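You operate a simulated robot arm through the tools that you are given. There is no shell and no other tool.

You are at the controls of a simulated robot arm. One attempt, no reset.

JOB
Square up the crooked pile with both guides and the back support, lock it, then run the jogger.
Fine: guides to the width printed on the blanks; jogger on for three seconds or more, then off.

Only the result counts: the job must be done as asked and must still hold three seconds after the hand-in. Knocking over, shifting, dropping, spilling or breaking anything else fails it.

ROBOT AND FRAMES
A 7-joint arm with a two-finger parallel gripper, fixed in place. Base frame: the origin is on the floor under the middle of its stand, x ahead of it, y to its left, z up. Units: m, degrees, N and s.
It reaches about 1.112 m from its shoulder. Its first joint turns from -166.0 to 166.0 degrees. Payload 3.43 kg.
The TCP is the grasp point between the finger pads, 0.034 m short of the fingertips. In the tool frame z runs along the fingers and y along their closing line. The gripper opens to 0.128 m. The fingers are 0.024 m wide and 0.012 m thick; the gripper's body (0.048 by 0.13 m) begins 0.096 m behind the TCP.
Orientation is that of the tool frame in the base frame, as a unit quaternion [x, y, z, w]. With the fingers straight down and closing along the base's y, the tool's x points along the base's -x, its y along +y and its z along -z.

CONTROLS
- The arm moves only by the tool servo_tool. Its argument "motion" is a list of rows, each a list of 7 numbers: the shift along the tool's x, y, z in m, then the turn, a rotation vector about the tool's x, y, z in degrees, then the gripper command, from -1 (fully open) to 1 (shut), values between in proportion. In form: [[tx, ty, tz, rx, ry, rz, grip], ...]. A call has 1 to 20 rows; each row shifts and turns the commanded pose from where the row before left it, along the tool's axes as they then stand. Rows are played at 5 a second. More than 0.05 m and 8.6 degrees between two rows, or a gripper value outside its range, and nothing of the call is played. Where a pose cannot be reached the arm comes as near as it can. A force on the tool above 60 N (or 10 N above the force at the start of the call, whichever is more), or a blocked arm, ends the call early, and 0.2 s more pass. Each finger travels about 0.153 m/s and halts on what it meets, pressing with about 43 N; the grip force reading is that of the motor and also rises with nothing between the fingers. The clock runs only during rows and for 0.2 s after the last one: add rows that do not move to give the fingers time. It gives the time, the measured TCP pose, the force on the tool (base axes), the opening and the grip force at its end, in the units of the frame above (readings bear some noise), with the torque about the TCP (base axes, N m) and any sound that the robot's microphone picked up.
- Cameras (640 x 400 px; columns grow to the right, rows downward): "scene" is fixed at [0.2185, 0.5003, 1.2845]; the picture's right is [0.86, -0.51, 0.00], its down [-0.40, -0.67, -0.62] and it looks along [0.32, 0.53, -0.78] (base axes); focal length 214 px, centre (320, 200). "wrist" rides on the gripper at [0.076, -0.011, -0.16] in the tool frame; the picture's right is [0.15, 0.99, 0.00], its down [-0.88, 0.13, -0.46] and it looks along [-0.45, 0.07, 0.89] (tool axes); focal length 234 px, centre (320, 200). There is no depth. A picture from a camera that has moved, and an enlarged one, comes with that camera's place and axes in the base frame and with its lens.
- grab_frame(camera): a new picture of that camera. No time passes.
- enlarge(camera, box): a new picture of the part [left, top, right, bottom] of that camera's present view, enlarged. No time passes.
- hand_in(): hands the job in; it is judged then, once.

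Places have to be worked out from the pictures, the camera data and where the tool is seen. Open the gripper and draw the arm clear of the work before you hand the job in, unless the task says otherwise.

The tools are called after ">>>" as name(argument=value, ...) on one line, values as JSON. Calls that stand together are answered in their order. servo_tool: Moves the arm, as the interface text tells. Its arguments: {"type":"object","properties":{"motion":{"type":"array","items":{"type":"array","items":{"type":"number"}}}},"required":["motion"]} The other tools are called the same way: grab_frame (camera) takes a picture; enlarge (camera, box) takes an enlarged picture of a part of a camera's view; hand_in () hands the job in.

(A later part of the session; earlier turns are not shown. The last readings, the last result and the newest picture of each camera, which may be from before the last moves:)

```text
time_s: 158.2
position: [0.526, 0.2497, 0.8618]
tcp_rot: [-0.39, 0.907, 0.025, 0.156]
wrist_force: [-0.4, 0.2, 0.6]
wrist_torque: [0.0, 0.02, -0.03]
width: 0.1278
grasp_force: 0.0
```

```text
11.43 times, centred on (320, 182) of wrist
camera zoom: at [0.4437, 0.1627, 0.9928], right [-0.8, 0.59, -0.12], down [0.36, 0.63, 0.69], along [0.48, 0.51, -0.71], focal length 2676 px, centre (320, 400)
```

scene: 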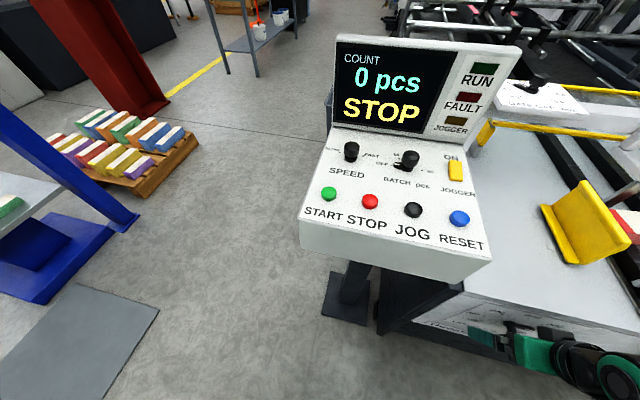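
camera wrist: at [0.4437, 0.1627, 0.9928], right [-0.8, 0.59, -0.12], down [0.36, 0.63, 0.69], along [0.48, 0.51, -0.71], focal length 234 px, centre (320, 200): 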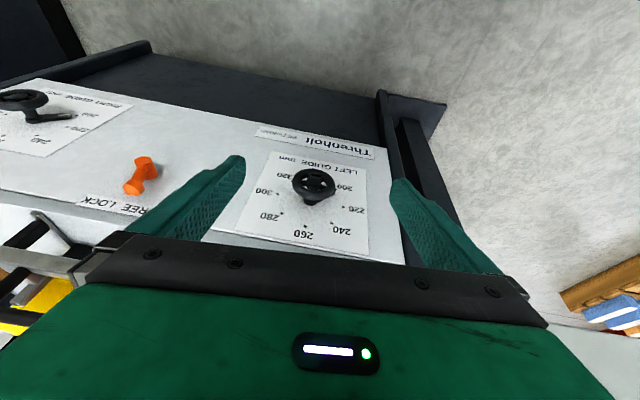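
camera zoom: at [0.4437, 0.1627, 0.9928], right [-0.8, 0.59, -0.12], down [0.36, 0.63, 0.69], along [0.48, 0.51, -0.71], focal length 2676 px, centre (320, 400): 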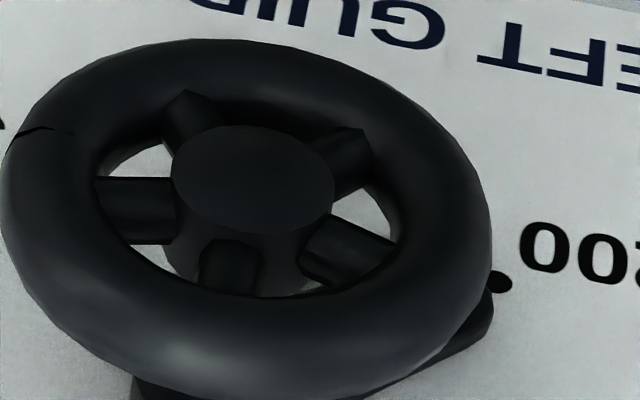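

All estimates put the left dial within about 1 mm of 200. Now I'll go up to my earlier viewing pose to inspect the guides, pile and back support.

>>> servo_tool(motion=[[-0.01, -0.025, -0.035, 0, 0, 0, -1], [-0.01, -0.025, -0.035, 0, 0, 0, -1], [-0.01, -0.025, -0.035, 0, 0, 0, -1], [-0.01, -0.025, -0.035, 0, 0, 0, -1], [-0.01, -0.025, -0.035, 0, 0, 0, -1], [-0.01, -0.025, -0.035, 0, 0, 0, -1], [-0.01, -0.025, -0.035, 0, 0, 0, -1], [-0.01, -0.025, -0.035, 0, 0, 0, -1], [0, 0, 0, 0, -6, 0, -1], [0, 0, 0, 0, -6, 0, -1], [0, 0, 0, 0, 0, 0, -1]])

>>> grab_frame(camera="wrist")

```text
time_s: 160.6
position: [0.6467, 0.1216, 1.1694]
tcp_rot: [-0.384, 0.886, 0.065, 0.251]
wrist_force: [1.0, 1.2, 0.0]
wrist_torque: [0.02, 0.0, 0.01]
width: 0.128
grasp_force: 0.0
```

```text
taken
camera wrist: at [0.5486, 0.0158, 1.2708], right [-0.79, 0.59, -0.15], down [0.24, 0.52, 0.82], along [0.56, 0.61, -0.55], focal length 234 px, centre (320, 200)
```

wrist: 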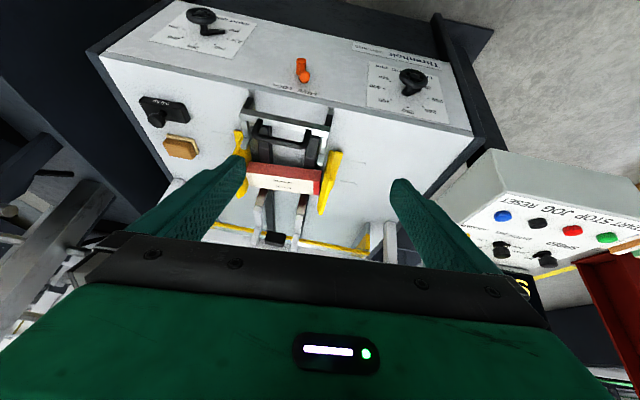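

>>> enlarge(camera="wrist", box=[210, 80, 370, 260])

>>> enlarge(camera="wrist", box=[225, 135, 345, 215])

```text
2.22 times, centred on (290, 170) of wrist
camera zoom: at [0.5486, 0.0158, 1.2708], right [-0.79, 0.59, -0.15], down [0.24, 0.52, 0.82], along [0.56, 0.61, -0.55], focal length 520 px, centre (387, 267)
```

zoom: 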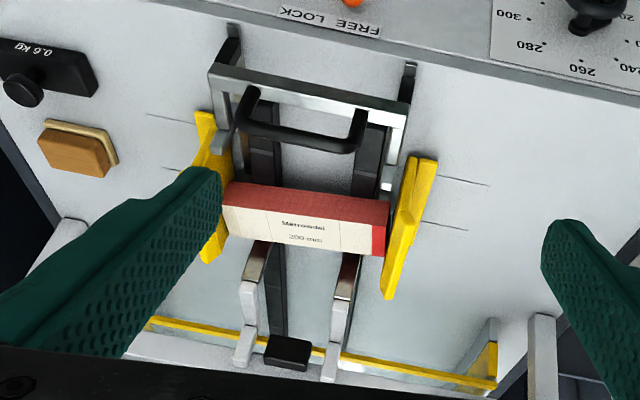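

```text
5.00 times, centred on (285, 175) of wrist
camera zoom: at [0.5486, 0.0158, 1.2708], right [-0.79, 0.59, -0.15], down [0.24, 0.52, 0.82], along [0.56, 0.61, -0.55], focal length 1171 px, centre (495, 325)
```

zoom: 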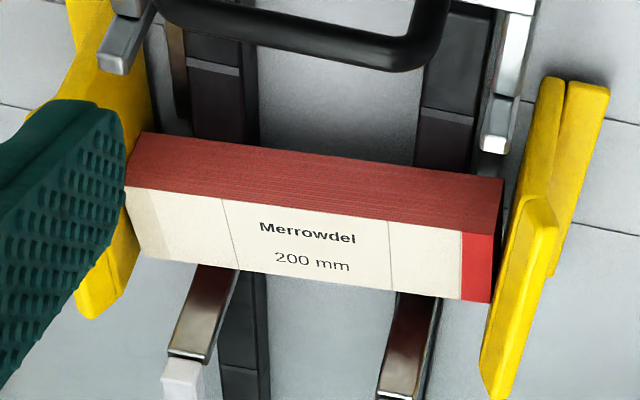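

The pile (rear face near n≈0.89, z≈0.86–0.90) now sits between the guides. The back support's arch handle is at about (0.866,0.207,0.92). I'll look from the fixed camera for the gap between support and pile.

>>> enlarge(camera="scene", box=[560, 170, 640, 260])

>>> enlarge(camera="wrist", box=[235, 85, 345, 165])

```text
4.44 times, centred on (600, 215) of scene
camera zoom: at [0.2185, 0.5003, 1.2845], right [0.86, -0.51, 0.0], down [-0.4, -0.67, -0.62], along [0.32, 0.53, -0.78], focal length 953 px, centre (-924, 133)
```

zoom: 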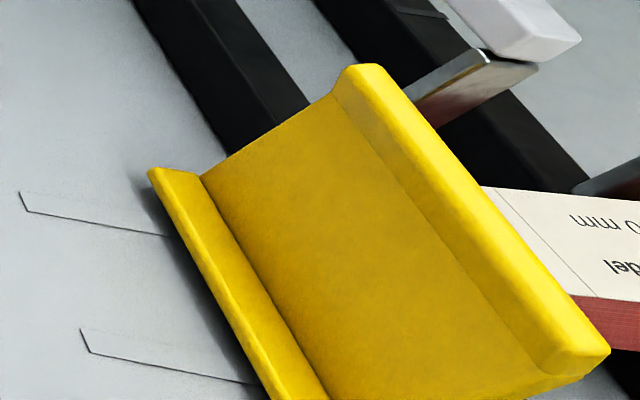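

```text
5.00 times, centred on (290, 125) of wrist
camera zoom: at [0.5486, 0.0158, 1.2708], right [-0.79, 0.59, -0.15], down [0.24, 0.52, 0.82], along [0.56, 0.61, -0.55], focal length 1171 px, centre (470, 575)
```

zoom: 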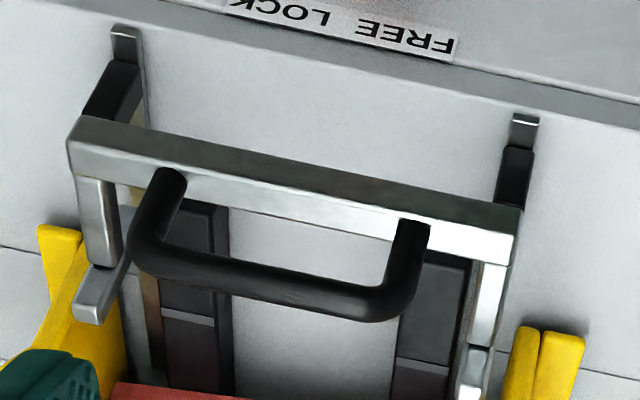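

I need accurate depth of the handle and crossbar, so I'll shift 10 cm sideways and take a second zoom for triangulation.

>>> servo_tool(motion=[[0, -0.035, 0, 0, 0, 0, -1], [0, -0.035, 0, 0, 0, 0, -1], [0, -0.03, 0, 0, 0, 0, -1], [0, 0, 0, 0, 0, 0, -1]])

>>> grab_frame(camera="wrist")

>>> enlarge(camera="wrist", box=[260, 90, 400, 190])

```text
time_s: 161.6
position: [0.7185, 0.0507, 1.1797]
tcp_rot: [-0.384, 0.886, 0.066, 0.249]
wrist_force: [0.0, 0.6, 1.1]
wrist_torque: [0.0, 0.02, 0.03]
width: 0.128
grasp_force: 0.0
```

```text
taken
camera wrist: at [0.6203, -0.0552, 1.2813], right [-0.79, 0.59, -0.15], down [0.24, 0.52, 0.82], along [0.56, 0.61, -0.55], focal length 234 px, centre (320, 200)
```

wrist: 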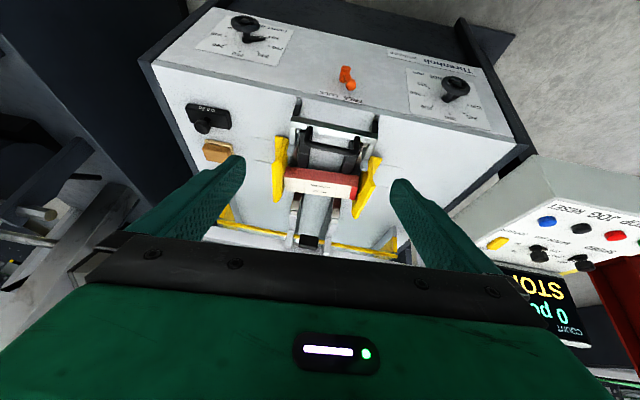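

```text
4.00 times, centred on (330, 140) of wrist
camera zoom: at [0.6203, -0.0552, 1.2813], right [-0.79, 0.59, -0.15], down [0.24, 0.52, 0.82], along [0.56, 0.61, -0.55], focal length 937 px, centre (280, 440)
```

zoom: 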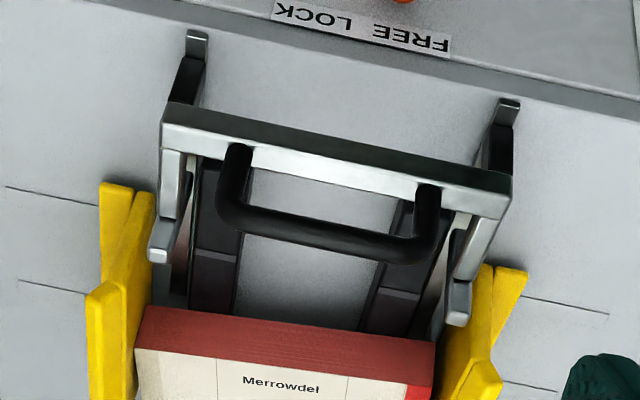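

Triangulation gives: handle is an upright arch, bar at n≈0.73, z≈0.934, u from 0.41 to 0.51; crossbar top z≈0.89; pusher arm tips at n≈0.79; pile rear edge from n≈0.884 to ≈0.92, so still ~7° crooked. I'll go vertical with shut fingers and place them behind the handle bar.

>>> servo_tool(motion=[[0, 0, 0, -1.04, 7.45, 0.455, 0], [0, 0, 0, -1.04, 7.45, 0.455, 1], [0, 0, 0, -1.04, 7.45, 0.455, 1], [0, 0, 0, -1.04, 7.45, 0.455, 1], [-0.0292, 0.0022, 0.03, 0, 0, 0, 1], [-0.0292, 0.0022, 0.03, 0, 0, 0, 1], [-0.0292, 0.0022, 0.03, 0, 0, 0, 1], [-0.0292, 0.0022, 0.03, 0, 0, 0, 1], [-0.0292, 0.0022, 0.03, 0, 0, 0, 1], [0, 0, 0, 0, 0, 0, 1]])

>>> grab_frame(camera="wrist")

```text
time_s: 163.8
position: [0.8139, 0.1647, 1.0265]
tcp_rot: [-0.383, 0.924, 0.001, -0.001]
wrist_force: [-0.8, 0.2, 0.3]
wrist_torque: [0.01, -0.01, 0.0]
width: 0.0
grasp_force: 32.8
```

```text
taken
camera wrist: at [0.7699, 0.1026, 1.1867], right [-0.8, 0.6, 0.0], down [0.53, 0.71, 0.45], along [0.27, 0.37, -0.89], focal length 234 px, centre (320, 200)
```

wrist: 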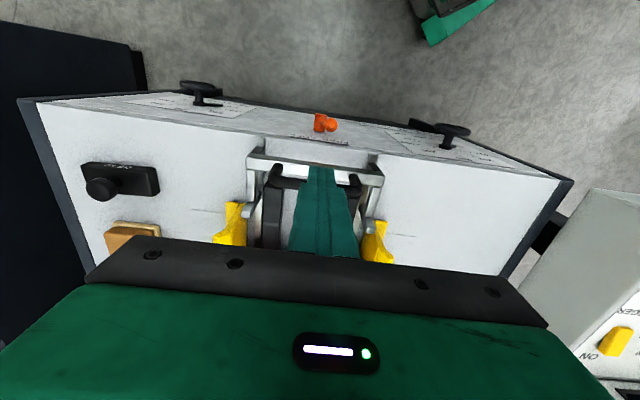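

Fingers are shut and roughly 1–3 cm behind the arch. I'll back off 4 mm more and lower to z≈0.945 (tips ~0.911, above the crossbar).

>>> servo_tool(motion=[[0.004, -0.002, 0.02, 0, 0, 0, 1], [0, 0, 0.02, 0, 0, 0, 1], [0, 0, 0.02, 0, 0, 0, 1], [0, 0, 0.02, 0, 0, 0, 1], [0, 0, 0, 0, 0, 0, 1]])

>>> grab_frame(camera="wrist")

>>> enlarge(camera="wrist", box=[240, 130, 400, 240])

```text
time_s: 165.0
position: [0.8129, 0.157, 0.9469]
tcp_rot: [-0.382, 0.924, 0.0, -0.003]
wrist_force: [0.3, -0.7, -0.2]
wrist_torque: [0.03, -0.01, 0.0]
width: 0.0
grasp_force: 32.7
```

```text
taken
camera wrist: at [0.7678, 0.0964, 1.1064], right [-0.8, 0.6, 0.0], down [0.53, 0.72, 0.45], along [0.27, 0.37, -0.89], focal length 234 px, centre (320, 200)
```

wrist: 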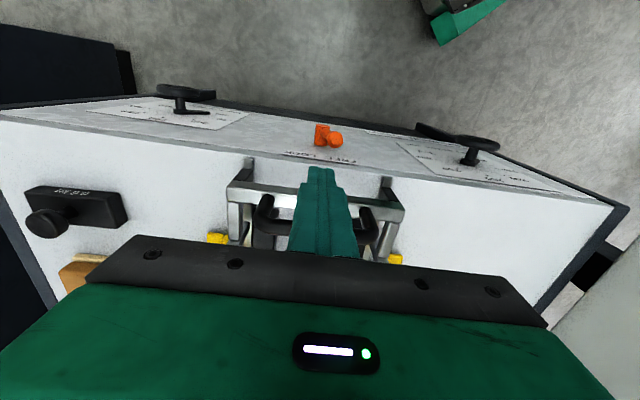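

```text
3.64 times, centred on (320, 185) of wrist
camera zoom: at [0.7678, 0.0964, 1.1064], right [-0.8, 0.6, 0.0], down [0.53, 0.72, 0.45], along [0.27, 0.37, -0.89], focal length 852 px, centre (320, 254)
```

zoom: 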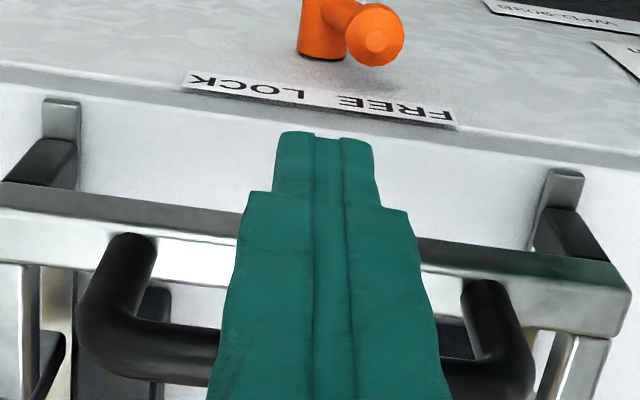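

The fingers are behind the bar with about 2 cm to go. I'll push toward the machine gently, 1 cm per row, watching the force.

>>> servo_tool(motion=[[-0.01, 0, 0, 0, 0, 0, 1], [-0.01, 0, 0, 0, 0, 0, 1], [-0.01, 0, 0, 0, 0, 0, 1], [-0.01, 0, 0, 0, 0, 0, 1], [0, 0, 0, 0, 0, 0, 1]])

>>> grab_frame(camera="wrist")

```text
time_s: 166.2
position: [0.84, 0.1866, 0.9467]
tcp_rot: [-0.382, 0.924, 0.0, -0.001]
wrist_force: [-0.2, -1.2, -0.1]
wrist_torque: [0.03, -0.05, 0.0]
width: 0.0
grasp_force: 32.6
```

```text
taken
camera wrist: at [0.7953, 0.1256, 1.1066], right [-0.8, 0.6, 0.0], down [0.53, 0.72, 0.45], along [0.27, 0.37, -0.89], focal length 234 px, centre (320, 200)
```

wrist: 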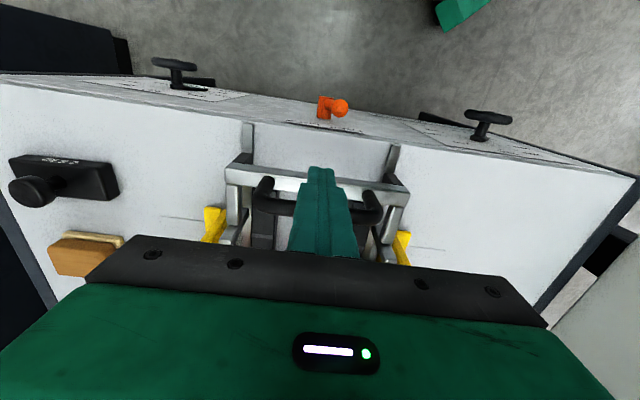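

No contact force yet. Let me zoom to see how far the bar still is.

>>> enlarge(camera="wrist", box=[220, 130, 420, 260])

```text
3.08 times, centred on (320, 195) of wrist
camera zoom: at [0.7953, 0.1256, 1.1066], right [-0.8, 0.6, 0.0], down [0.53, 0.72, 0.45], along [0.27, 0.37, -0.89], focal length 720 px, centre (320, 215)
```

zoom: 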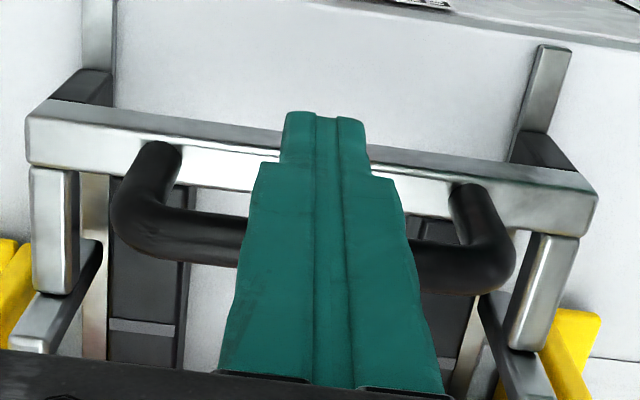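

The bar has moved with the fingers at almost no force (it slides freely). I continue pushing 6 cm, then go finer as the arms near the pile.

>>> servo_tool(motion=[[-0.01, 0, 0, 0, 0, 0, 1], [-0.01, 0, 0, 0, 0, 0, 1], [-0.01, 0, 0, 0, 0, 0, 1], [-0.01, 0, 0, 0, 0, 0, 1], [-0.01, 0, 0, 0, 0, 0, 1], [0, 0, 0, 0, 0, 0, 1]])

>>> grab_frame(camera="wrist")

>>> enlarge(camera="scene", box=[560, 170, 640, 260])

```text
time_s: 167.6
position: [0.8757, 0.22, 0.9453]
tcp_rot: [-0.383, 0.924, 0.0, -0.002]
wrist_force: [-0.5, -0.2, 0.3]
wrist_torque: [-0.02, 0.0, 0.01]
width: 0.0
grasp_force: 33.1
```

```text
taken
camera wrist: at [0.8307, 0.1602, 1.1058], right [-0.8, 0.6, 0.0], down [0.53, 0.72, 0.45], along [0.27, 0.37, -0.89], focal length 234 px, centre (320, 200)
```

wrist: 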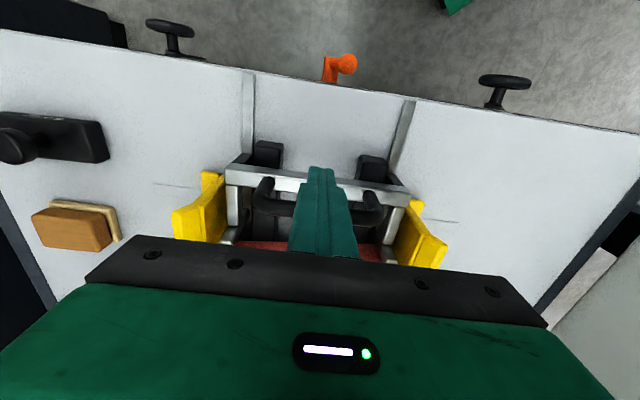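

```text
4.44 times, centred on (600, 215) of scene
camera zoom: at [0.2185, 0.5003, 1.2845], right [0.86, -0.51, 0.0], down [-0.4, -0.67, -0.62], along [0.32, 0.53, -0.78], focal length 953 px, centre (-924, 133)
```

zoom: 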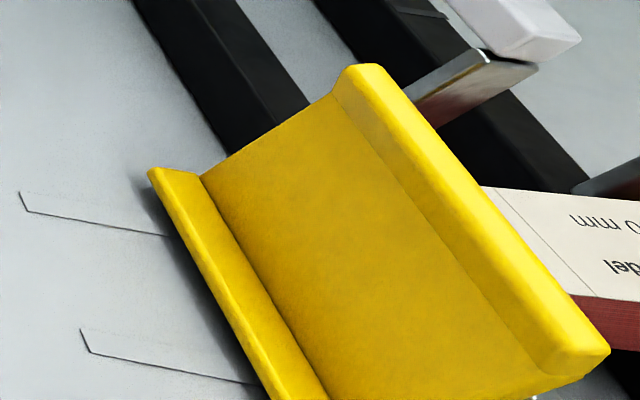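

The support is following and hasn't reached the pile yet. Continuing with 5 mm steps.

>>> servo_tool(motion=[[-0.005, 0, 0, 0, 0, 0, 1], [-0.005, 0, 0, 0, 0, 0, 1], [-0.005, 0, 0, 0, 0, 0, 1], [-0.005, 0, 0, 0, 0, 0, 1], [-0.005, 0, 0, 0, 0, 0, 1], [-0.005, 0, 0, 0, 0, 0, 1], [0, 0, 0, 0, 0, 0, 1]])

>>> grab_frame(camera="wrist")

>>> enlarge(camera="scene", box=[560, 170, 640, 260])

```text
time_s: 169.2
position: [0.8965, 0.2441, 0.9479]
tcp_rot: [-0.383, 0.924, 0.0, -0.001]
wrist_force: [0.0, -0.7, -0.2]
wrist_torque: [0.02, 0.01, 0.01]
width: 0.0
grasp_force: 32.2
```

```text
taken
camera wrist: at [0.8521, 0.1829, 1.1063], right [-0.8, 0.6, 0.0], down [0.53, 0.72, 0.45], along [0.27, 0.37, -0.89], focal length 234 px, centre (320, 200)
```

wrist: 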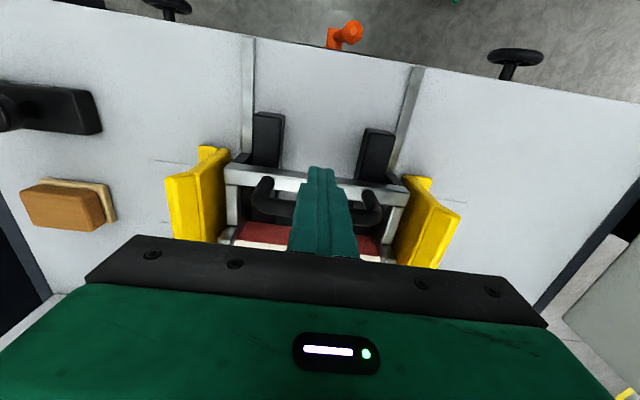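

```text
4.44 times, centred on (600, 215) of scene
camera zoom: at [0.2185, 0.5003, 1.2845], right [0.86, -0.51, 0.0], down [-0.4, -0.67, -0.62], along [0.32, 0.53, -0.78], focal length 953 px, centre (-924, 133)
```

zoom: 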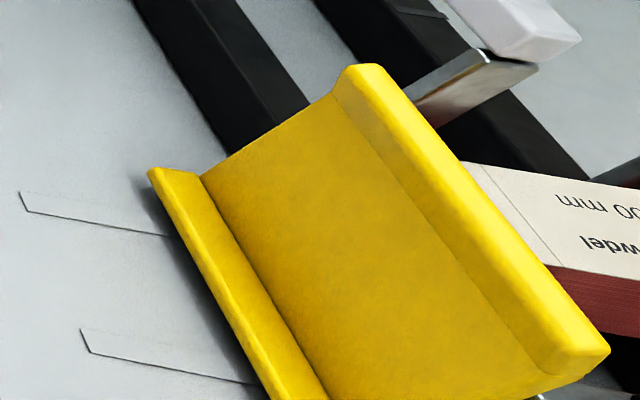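

The pile has started to move with the support. I'll zoom to see how its rear edge sits against the two arms.

>>> enlarge(camera="wrist", box=[160, 140, 480, 270])

```text
2.00 times, centred on (320, 205) of wrist
camera zoom: at [0.8521, 0.1829, 1.1063], right [-0.8, 0.6, 0.0], down [0.53, 0.72, 0.45], along [0.27, 0.37, -0.89], focal length 468 px, centre (320, 190)
```

zoom: 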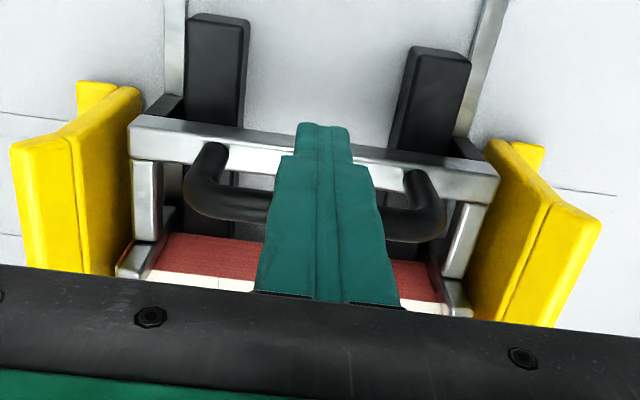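

Ray-casting both ends puts the pile's rear face at n≈0.901–0.903, so it is now square to within about 1°. I'll push another 6 mm to make sure both arms bear on it, and watch for any resistance.

>>> servo_tool(motion=[[-0.003, 0, 0, 0, 0, 0, 1], [-0.003, 0, 0, 0, 0, 0, 1], [0, 0, 0, 0, 0, 0, 1]])

>>> enlarge(camera="scene", box=[560, 170, 640, 260])

>>> enlarge(camera="wrist", box=[160, 140, 480, 270])

```text
time_s: 170.0
position: [0.9005, 0.2473, 0.9462]
tcp_rot: [-0.383, 0.924, 0.0, -0.002]
wrist_force: [-1.7, -1.6, -0.1]
wrist_torque: [-0.06, -0.01, 0.01]
width: 0.0
grasp_force: 33.3
```

```text
4.44 times, centred on (600, 215) of scene
camera zoom: at [0.2185, 0.5003, 1.2845], right [0.86, -0.51, 0.0], down [-0.4, -0.67, -0.62], along [0.32, 0.53, -0.78], focal length 953 px, centre (-924, 133)
```

zoom: 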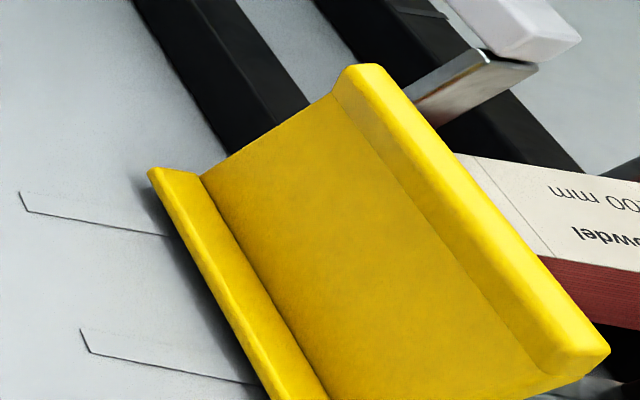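

```text
2.00 times, centred on (320, 205) of wrist
camera zoom: at [0.856, 0.1866, 1.1068], right [-0.8, 0.6, 0.0], down [0.53, 0.72, 0.45], along [0.27, 0.37, -0.89], focal length 468 px, centre (320, 190)
```

zoom: 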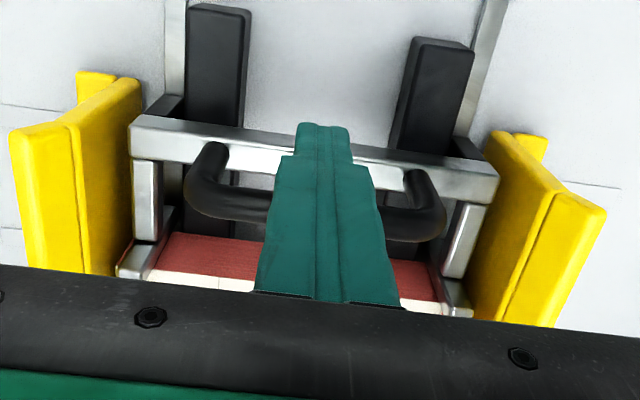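

The pile moved with the support, so both arms bear on it (≈2 N). I'll zoom hard on the rear edge at both ends to verify squareness.

>>> enlarge(camera="wrist", box=[210, 200, 290, 250])

>>> enlarge(camera="wrist", box=[350, 200, 430, 260])

```text
8.00 times, centred on (250, 225) of wrist
camera zoom: at [0.856, 0.1866, 1.1068], right [-0.8, 0.6, 0.0], down [0.53, 0.72, 0.45], along [0.27, 0.37, -0.89], focal length 1873 px, centre (880, 0)
```

zoom: 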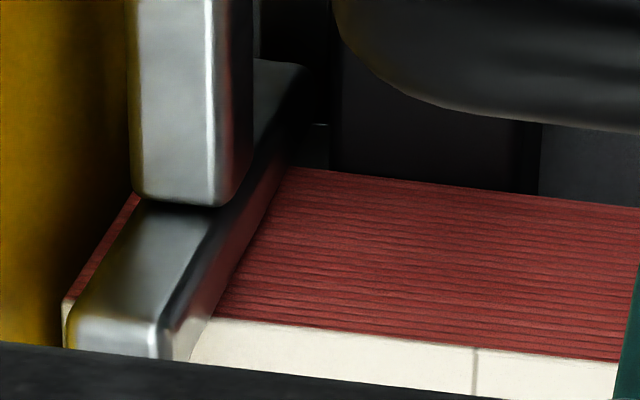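

```text
6.67 times, centred on (390, 230) of wrist
camera zoom: at [0.856, 0.1866, 1.1068], right [-0.8, 0.6, 0.0], down [0.53, 0.72, 0.45], along [0.27, 0.37, -0.89], focal length 1561 px, centre (-147, 0)
```

zoom: 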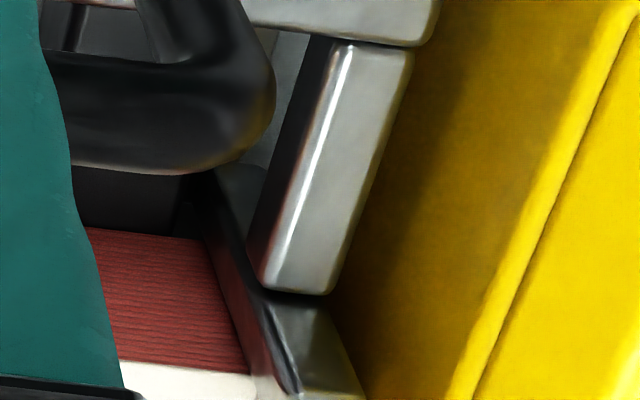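

The rear edge is square within 0.5° and touches both guides. Now the lever: pivot ≈(u 0.458, z 0.734), knob ≈(u 0.4415, z 0.783, n≈0.68), so I need to push the knob to the right. I back away from the handle, lift and move out in front of the panel.

>>> servo_tool(motion=[[0.015, 0, 0, 0, 0, 0, 1], [0, 0, -0.04, 0, 0, 0, 1], [0, 0, -0.05, 0, 0, 0, 1], [0.045, 0.01, 0, 0, 0, 0, 1], [0.045, 0.015, 0, 0, 0, 0, 1], [0.045, 0.015, 0, 0, 0, 0, 1], [0.042, 0.015, 0, 0, 0, 0, 1], [0, 0, 0, 0, -7.5, 0, 1], [0, 0, 0, 0, -7.5, 0, 1], [0, 0, 0, 0, 0, 0, 1]])

>>> grab_frame(camera="wrist")

```text
time_s: 172.2
position: [0.7249, 0.1483, 1.0367]
tcp_rot: [-0.379, 0.916, 0.051, 0.119]
wrist_force: [-0.7, 0.3, -0.2]
wrist_torque: [0.0, 0.03, 0.01]
width: 0.0
grasp_force: 33.1
```

```text
taken
camera wrist: at [0.6529, 0.0605, 1.172], right [-0.8, 0.6, -0.04], down [0.43, 0.61, 0.67], along [0.42, 0.52, -0.74], focal length 234 px, centre (320, 200)
```

wrist: 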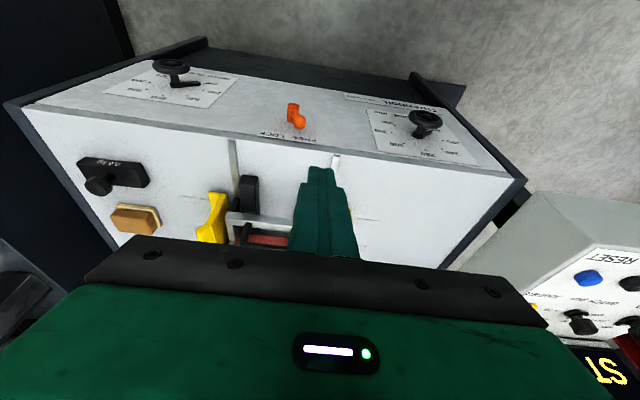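

I'm at u≈0.408, n≈0.617 with a 15° forward tilt. Descending in front of the panel, left of the lever.

>>> servo_tool(motion=[[0.0102, 0, 0.0385, 0, 0, 0, 1], [0.0102, 0, 0.0385, 0, 0, 0, 1], [0.0102, 0, 0.0385, 0, 0, 0, 1], [0.0102, 0, 0.0385, 0, 0, 0, 1], [0.0102, 0, 0.0385, 0, 0, 0, 1], [0, 0, 0, 0, 0, 0, 1]])

>>> grab_frame(camera="wrist")

>>> enlarge(camera="wrist", box=[220, 110, 360, 220])

```text
time_s: 173.6
position: [0.7244, 0.1511, 0.8387]
tcp_rot: [-0.379, 0.916, 0.049, 0.119]
wrist_force: [-0.9, -0.9, -0.8]
wrist_torque: [-0.03, -0.01, -0.03]
width: 0.0001
grasp_force: 32.6
```

```text
taken
camera wrist: at [0.6529, 0.0635, 0.9737], right [-0.8, 0.6, -0.04], down [0.43, 0.61, 0.67], along [0.42, 0.52, -0.75], focal length 234 px, centre (320, 200)
```

wrist: 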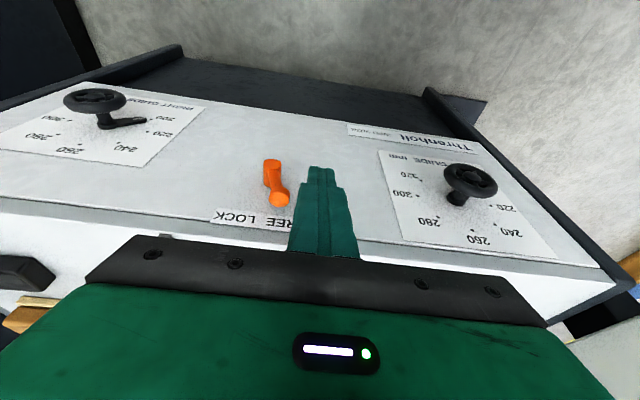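

```text
3.64 times, centred on (290, 165) of wrist
camera zoom: at [0.6529, 0.0635, 0.9737], right [-0.8, 0.6, -0.04], down [0.43, 0.61, 0.67], along [0.42, 0.52, -0.75], focal length 852 px, centre (429, 327)
```

zoom: 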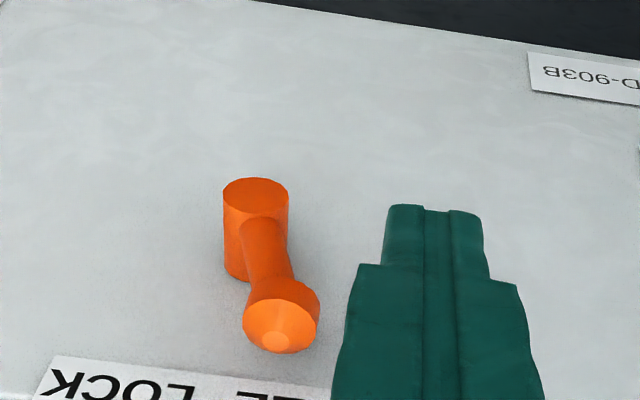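

Knob centre is at about u=0.4445, z=0.783, n≈0.68; the shut fingers are ~1.5 cm to its left. I lower and move in beside the knob.

>>> servo_tool(motion=[[0.0105, 0, 0.0396, 0, 0, 0, 1], [-0.0175, 0, 0.0047, 0, 0, 0, 1], [-0.0175, 0, 0.0047, 0, 0, 0, 1], [-0.0173, 0, 0.0046, 0, 0, 0, 1], [0, 0, 0, 0, 0, 0, 1]])

>>> grab_frame(camera="wrist")

>>> enlarge(camera="wrist", box=[220, 120, 380, 250])

```text
time_s: 174.8
position: [0.7621, 0.1901, 0.7973]
tcp_rot: [-0.38, 0.916, 0.05, 0.119]
wrist_force: [-0.2, 0.2, 0.3]
wrist_torque: [0.04, -0.01, -0.01]
width: 0.0
grasp_force: 32.7
```

```text
taken
camera wrist: at [0.6913, 0.102, 0.9317], right [-0.8, 0.6, -0.04], down [0.43, 0.61, 0.67], along [0.42, 0.52, -0.74], focal length 234 px, centre (320, 200)
```

wrist: 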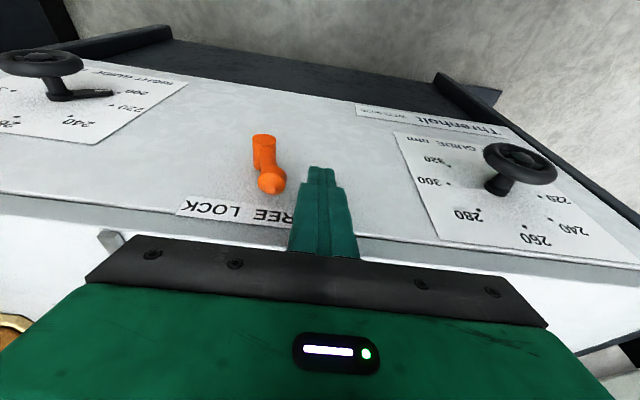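

```text
3.08 times, centred on (300, 185) of wrist
camera zoom: at [0.6913, 0.102, 0.9317], right [-0.8, 0.6, -0.04], down [0.43, 0.61, 0.67], along [0.42, 0.52, -0.74], focal length 720 px, centre (382, 246)
```

zoom: 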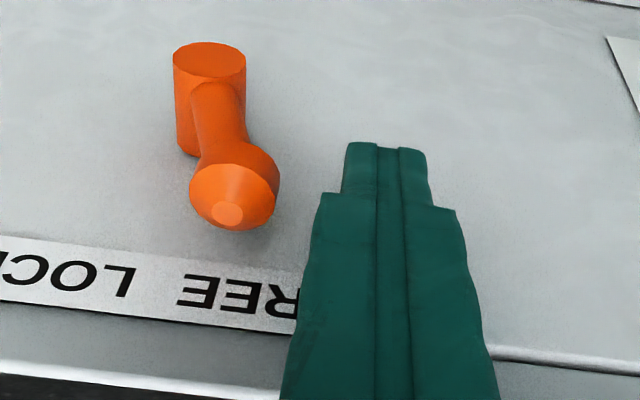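

Fingers are beside the knob. I push to the right (+u) in 5 mm steps, watching force.

>>> servo_tool(motion=[[0, -0.005, 0, 0, 0, 0, 1], [0, -0.005, 0, 0, 0, 0, 1], [0, -0.005, 0, 0, 0, 0, 1], [0, -0.005, 0, 0, 0, 0, 1], [0, -0.005, 0, 0, 0, 0, 1], [0, -0.005, 0, 0, 0, 0, 1], [0, -0.005, 0, 0, 0, 0, 1], [0, 0, 0, 0, 0, 0, 1]])

>>> enlarge(camera="wrist", box=[220, 120, 380, 250])

```text
time_s: 176.6
position: [0.7896, 0.1637, 0.7968]
tcp_rot: [-0.379, 0.916, 0.049, 0.119]
wrist_force: [0.6, 0.9, 0.7]
wrist_torque: [0.01, -0.02, 0.02]
width: 0.0001
grasp_force: 32.6
```

```text
3.08 times, centred on (300, 185) of wrist
camera zoom: at [0.7172, 0.0753, 0.9313], right [-0.8, 0.6, -0.04], down [0.43, 0.61, 0.67], along [0.42, 0.52, -0.74], focal length 720 px, centre (382, 246)
```

zoom: 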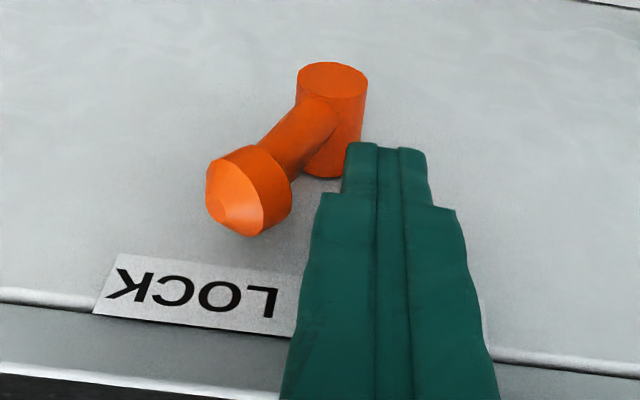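

The lever has snapped over to the LOCK side and is no longer touching the fingers. I'll push slightly more to make sure it's at its end stop.

>>> servo_tool(motion=[[0, -0.004, 0, 0, 0, 0, 1], [0, -0.004, 0, 0, 0, 0, 1], [0, -0.004, 0, 0, 0, 0, 1], [0, -0.004, 0, 0, 0, 0, 1], [0, 0, 0, 0, 0, 0, 1]])

>>> enlarge(camera="wrist", box=[220, 120, 380, 250])

```text
time_s: 177.8
position: [0.7965, 0.1563, 0.7974]
tcp_rot: [-0.383, 0.915, 0.053, 0.117]
wrist_force: [-25.6, 20.6, 6.2]
wrist_torque: [0.63, 0.81, 0.06]
width: 0.0
grasp_force: 33.3
```

```text
3.08 times, centred on (300, 185) of wrist
camera zoom: at [0.7259, 0.067, 0.9315], right [-0.8, 0.59, -0.03], down [0.43, 0.61, 0.67], along [0.41, 0.52, -0.75], focal length 720 px, centre (382, 246)
```

zoom: 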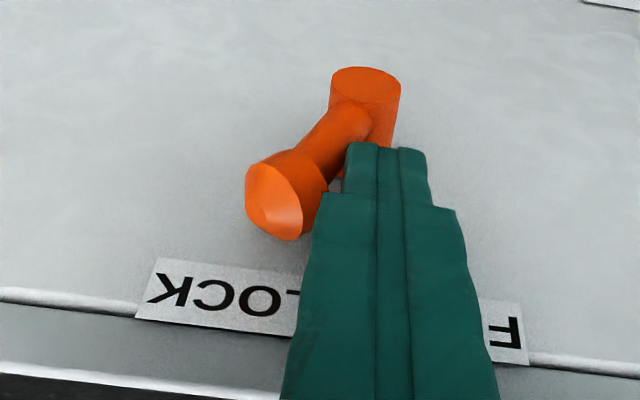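

Contact with ~33 N resistance: the lever is at its stop in LOCK. I back off to the left, away from the panel, and up, then check that it stays.

>>> servo_tool(motion=[[0, 0.01, 0, 0, 0, 0, 1], [0, 0.02, 0, 0, 0, 0, 1], [0.02, 0.01, 0, 0, 0, 0, 1], [0.03, 0, -0.01, 0, 0, 0, 1], [0.03, 0, -0.03, 0, 0, 0, 1], [0, 0, -0.04, 0, 0, 0, 0], [0, 0, -0.04, 0, 0, 0, -1], [0, 0, -0.04, 0, 0, 0, -1], [0, 0, 0, 0, 0, 0, -1]])

>>> grab_frame(camera="wrist")

>>> enlarge(camera="wrist", box=[200, 90, 360, 210])

```text
time_s: 179.8
position: [0.6886, 0.0977, 0.9309]
tcp_rot: [-0.38, 0.916, 0.049, 0.118]
wrist_force: [-0.2, 0.3, 0.4]
wrist_torque: [-0.03, -0.01, -0.03]
width: 0.1279
grasp_force: 0.1
```

```text
taken
camera wrist: at [0.6164, 0.0087, 1.0652], right [-0.8, 0.6, -0.04], down [0.43, 0.61, 0.67], along [0.42, 0.52, -0.74], focal length 234 px, centre (320, 200)
```

wrist: 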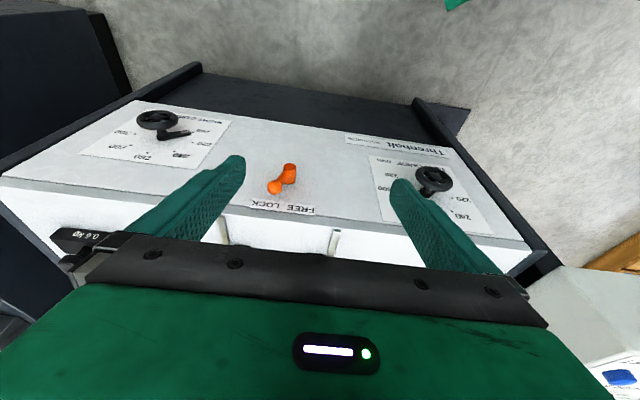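

```text
3.33 times, centred on (280, 150) of wrist
camera zoom: at [0.6164, 0.0087, 1.0652], right [-0.8, 0.6, -0.04], down [0.43, 0.61, 0.67], along [0.42, 0.52, -0.74], focal length 781 px, centre (453, 367)
```

zoom: 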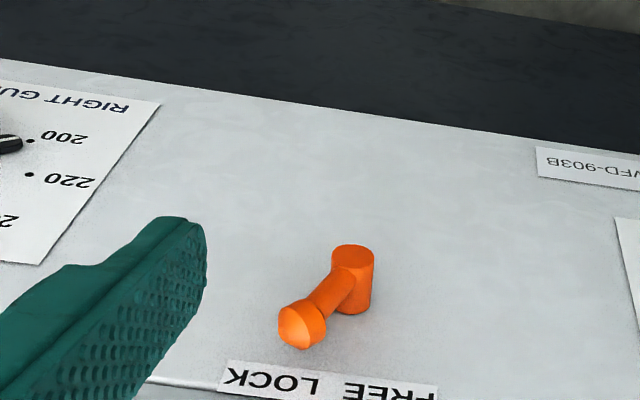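

Lever holds in LOCK. Next the jogger switch: I'll zoom on it from the fixed camera to see its type and state.

>>> enlarge(camera="scene", box=[435, 140, 485, 200])

>>> enlarge(camera="scene", box=[330, 35, 530, 150])

>>> enlarge(camera="scene", box=[560, 170, 640, 260])

```text
6.67 times, centred on (460, 170) of scene
camera zoom: at [0.2185, 0.5003, 1.2845], right [0.86, -0.51, 0.0], down [-0.4, -0.67, -0.62], along [0.32, 0.53, -0.78], focal length 1430 px, centre (-613, 400)
```

zoom: 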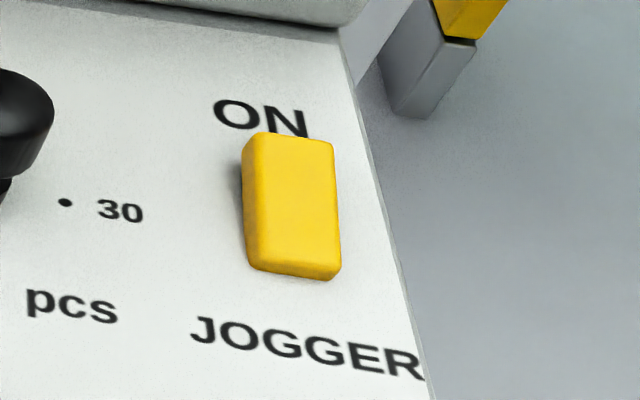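

```text
3.20 times, centred on (430, 92) of scene
camera zoom: at [0.2185, 0.5003, 1.2845], right [0.86, -0.51, 0.0], down [-0.4, -0.67, -0.62], along [0.32, 0.53, -0.78], focal length 686 px, centre (-32, 544)
```

zoom: 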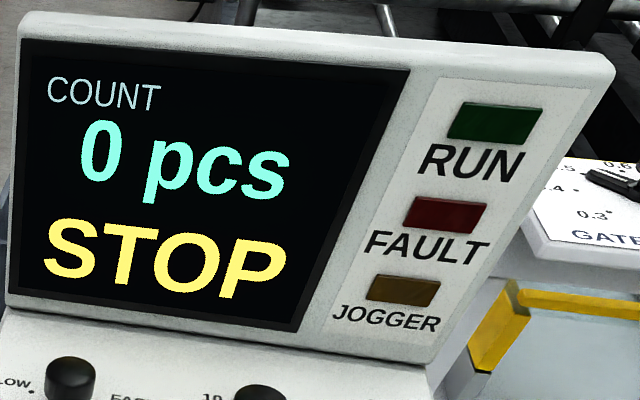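

```text
4.44 times, centred on (600, 215) of scene
camera zoom: at [0.2185, 0.5003, 1.2845], right [0.86, -0.51, 0.0], down [-0.4, -0.67, -0.62], along [0.32, 0.53, -0.78], focal length 953 px, centre (-924, 133)
```

zoom: 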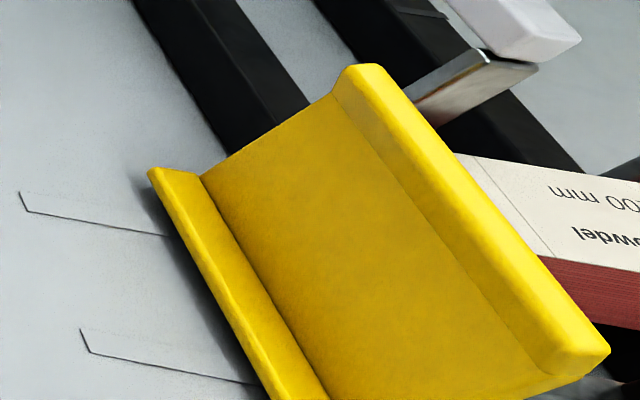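

The switch is a yellow rocker on a horizontal panel top (≈(0.622,0.631), z≈0.98): its far end is by "ON", near end by "JOGGER"; lamp is off. I'll rise above the box, lean the tool to about 65° and travel over toward the switch.

>>> servo_tool(motion=[[-0.0109, 0, -0.041, 0, 0, 0, -1], [-0.0109, 0, -0.041, 0, 0, 0, -1], [-0.0109, 0, -0.041, 0, 0, 0, -1], [-0.0109, 0, -0.041, 0, -5, 0, 0], [0, 0, 0, 0, -5, 0, 1], [-0.0222, 0.0353, 0.01035, 0, 0, 0, 1], [-0.0222, 0.0353, 0.01035, 0, 0, 0, 1], [-0.0222, 0.0353, 0.01035, 0, 0, 0, 1], [-0.0222, 0.0353, 0.01035, 0, 0, 0, 1], [-0.0222, 0.0353, 0.01035, 0, 0, 0, 1], [-0.0222, 0.0353, 0.01035, 0, 0, 0, 1], [0, 0, 0, 0, 0, 0, 1]])

>>> grab_frame(camera="wrist")

```text
time_s: 182.4
position: [0.6423, 0.3508, 1.1001]
tcp_rot: [-0.373, 0.902, 0.083, 0.199]
wrist_force: [-0.5, 0.5, 0.6]
wrist_torque: [-0.01, -0.03, 0.0]
width: 0.0001
grasp_force: 33.5
```

```text
taken
camera wrist: at [0.5546, 0.2471, 1.2131], right [-0.79, 0.61, -0.06], down [0.34, 0.52, 0.78], along [0.51, 0.6, -0.62], focal length 234 px, centre (320, 200)
```

wrist: 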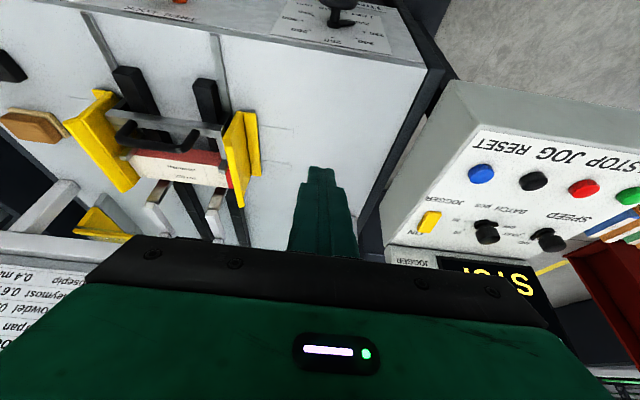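

Clear view of the pile and the box. I'll zoom on both before continuing.

>>> enlarge(camera="wrist", box=[60, 70, 290, 250])

>>> enlarge(camera="wrist", box=[390, 130, 560, 270])

```text
2.22 times, centred on (175, 160) of wrist
camera zoom: at [0.5546, 0.2471, 1.2131], right [-0.79, 0.61, -0.06], down [0.34, 0.52, 0.78], along [0.51, 0.6, -0.62], focal length 520 px, centre (642, 289)
```

zoom: 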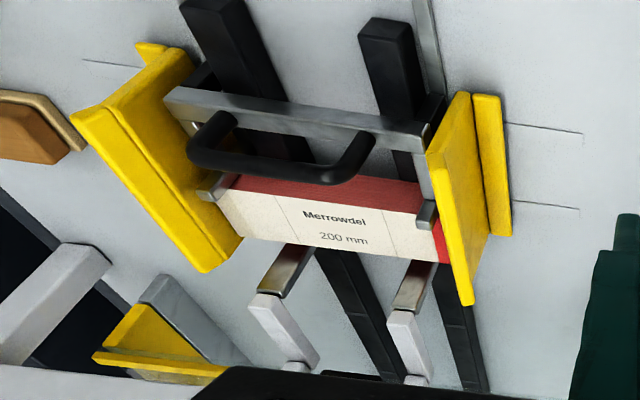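

```text
2.86 times, centred on (475, 200) of wrist
camera zoom: at [0.5546, 0.2471, 1.2131], right [-0.79, 0.61, -0.06], down [0.34, 0.52, 0.78], along [0.51, 0.6, -0.62], focal length 669 px, centre (-123, 200)
```

zoom: 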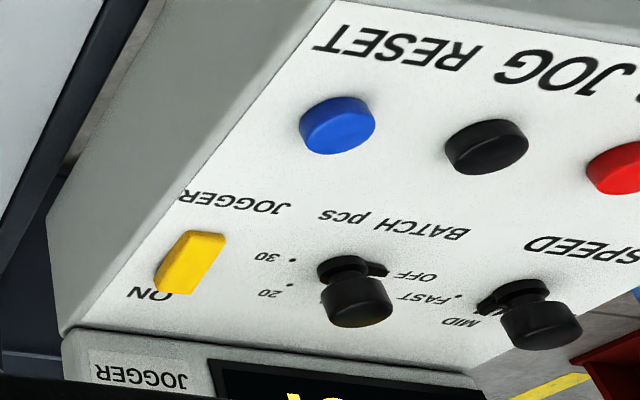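

Pile looks snug and square. Both cameras agree the rocker centre is at u≈-0.007, n≈0.886, z≈0.979, spanning n 0.866–0.911 with the ON end raised. I move over it with shut fingers.

>>> servo_tool(motion=[[-0.0223, 0.0354, 0.0104, 0, 0, 0, 1], [-0.0223, 0.0354, 0.0104, 0, 0, 0, 1], [-0.0223, 0.0354, 0.0104, 0, 0, 0, 1], [-0.0223, 0.0354, 0.0104, 0, 0, 0, 1], [-0.0223, 0.0354, 0.0104, 0, 0, 0, 1], [-0.0223, 0.0354, 0.0104, 0, 0, 0, 1], [0, 0, 0, 0, 0, 0, 1]])

>>> grab_frame(camera="wrist")

>>> grab_frame(camera="scene")

```text
time_s: 184.0
position: [0.5962, 0.6057, 1.1003]
tcp_rot: [-0.374, 0.902, 0.084, 0.198]
wrist_force: [-0.5, -1.3, 0.1]
wrist_torque: [-0.01, -0.01, 0.0]
width: 0.0
grasp_force: 33.0
```

```text
taken
camera wrist: at [0.508, 0.5011, 1.2141], right [-0.79, 0.61, -0.06], down [0.34, 0.52, 0.78], along [0.51, 0.6, -0.62], focal length 234 px, centre (320, 200)
```

wrist: 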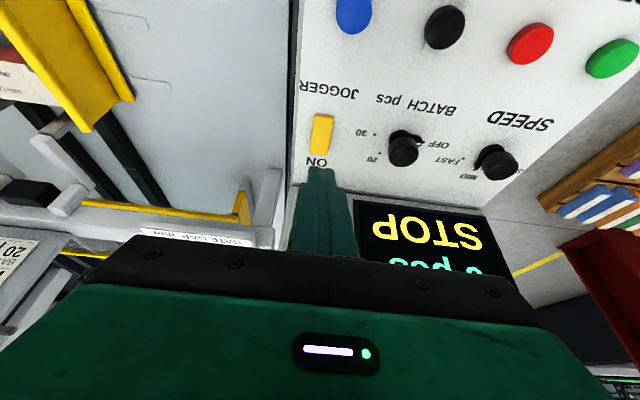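

```text
taken
```

scene: 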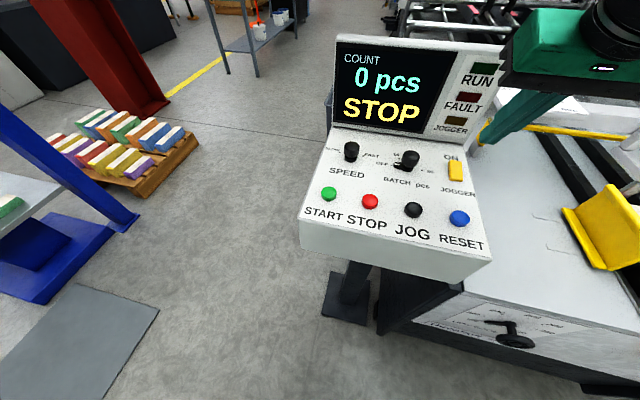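

Aligned laterally with the rocker. I move to hover about 3 cm above its ON end.

>>> servo_tool(motion=[[-0.0106, 0, 0.0325, 0, 0, 0, 1], [-0.0106, 0, 0.0325, 0, 0, 0, 1], [0, 0, 0, 0, 0, 0, 1]])

>>> enlarge(camera="scene", box=[420, 90, 540, 200])

>>> grab_frame(camera="wrist")

```text
time_s: 184.8
position: [0.6289, 0.6371, 1.0506]
tcp_rot: [-0.375, 0.901, 0.085, 0.199]
wrist_force: [-0.1, -0.7, -0.3]
wrist_torque: [0.03, -0.03, -0.02]
width: 0.0
grasp_force: 33.3
```

```text
3.64 times, centred on (480, 145) of scene
camera zoom: at [0.2185, 0.5003, 1.2845], right [0.86, -0.51, 0.0], down [-0.4, -0.67, -0.62], along [0.32, 0.53, -0.78], focal length 780 px, centre (-262, 400)
```

zoom: 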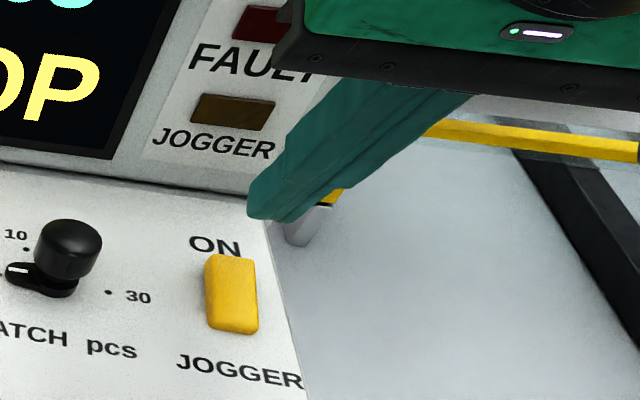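

```text
taken
camera wrist: at [0.5412, 0.5334, 1.1646], right [-0.79, 0.61, -0.06], down [0.34, 0.52, 0.78], along [0.51, 0.6, -0.62], focal length 234 px, centre (320, 200)
```

wrist: 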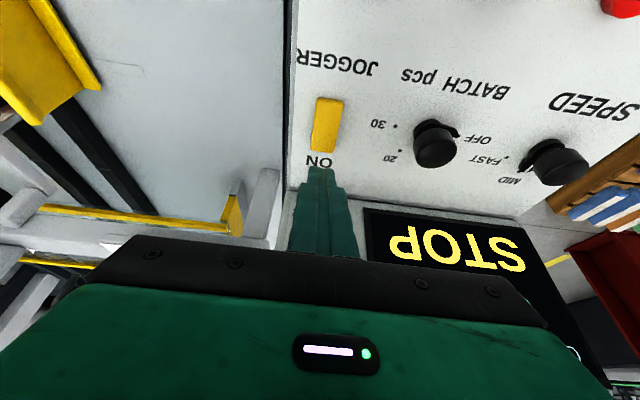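

The tips will land on the ON end of the rocker. I nudge a few mm toward its centre and lower gently until contact.

>>> servo_tool(motion=[[0.0027, 0.004, -0.0013, 0, 0, 0, 1], [0.0021, 0, 0.00453, 0, 0, 0, 1], [0.0021, 0, 0.00453, 0, 0, 0, 1], [0.0021, 0, 0.00453, 0, 0, 0, 1], [0.0021, 0, 0.00453, 0, 0, 0, 1], [0.0021, 0, 0.00453, 0, 0, 0, 1], [0, 0, 0, 0, 0, 0, 1]])

>>> enlarge(camera="scene", box=[420, 90, 540, 200])

```text
time_s: 186.4
position: [0.6251, 0.6377, 1.0256]
tcp_rot: [-0.373, 0.902, 0.083, 0.198]
wrist_force: [0.3, -0.5, 0.1]
wrist_torque: [0.04, 0.0, 0.02]
width: 0.0
grasp_force: 33.2
```

```text
3.64 times, centred on (480, 145) of scene
camera zoom: at [0.2185, 0.5003, 1.2845], right [0.86, -0.51, 0.0], down [-0.4, -0.67, -0.62], along [0.32, 0.53, -0.78], focal length 780 px, centre (-262, 400)
```

zoom: 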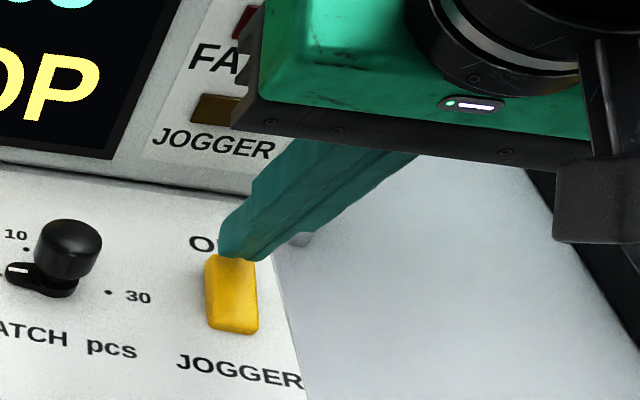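

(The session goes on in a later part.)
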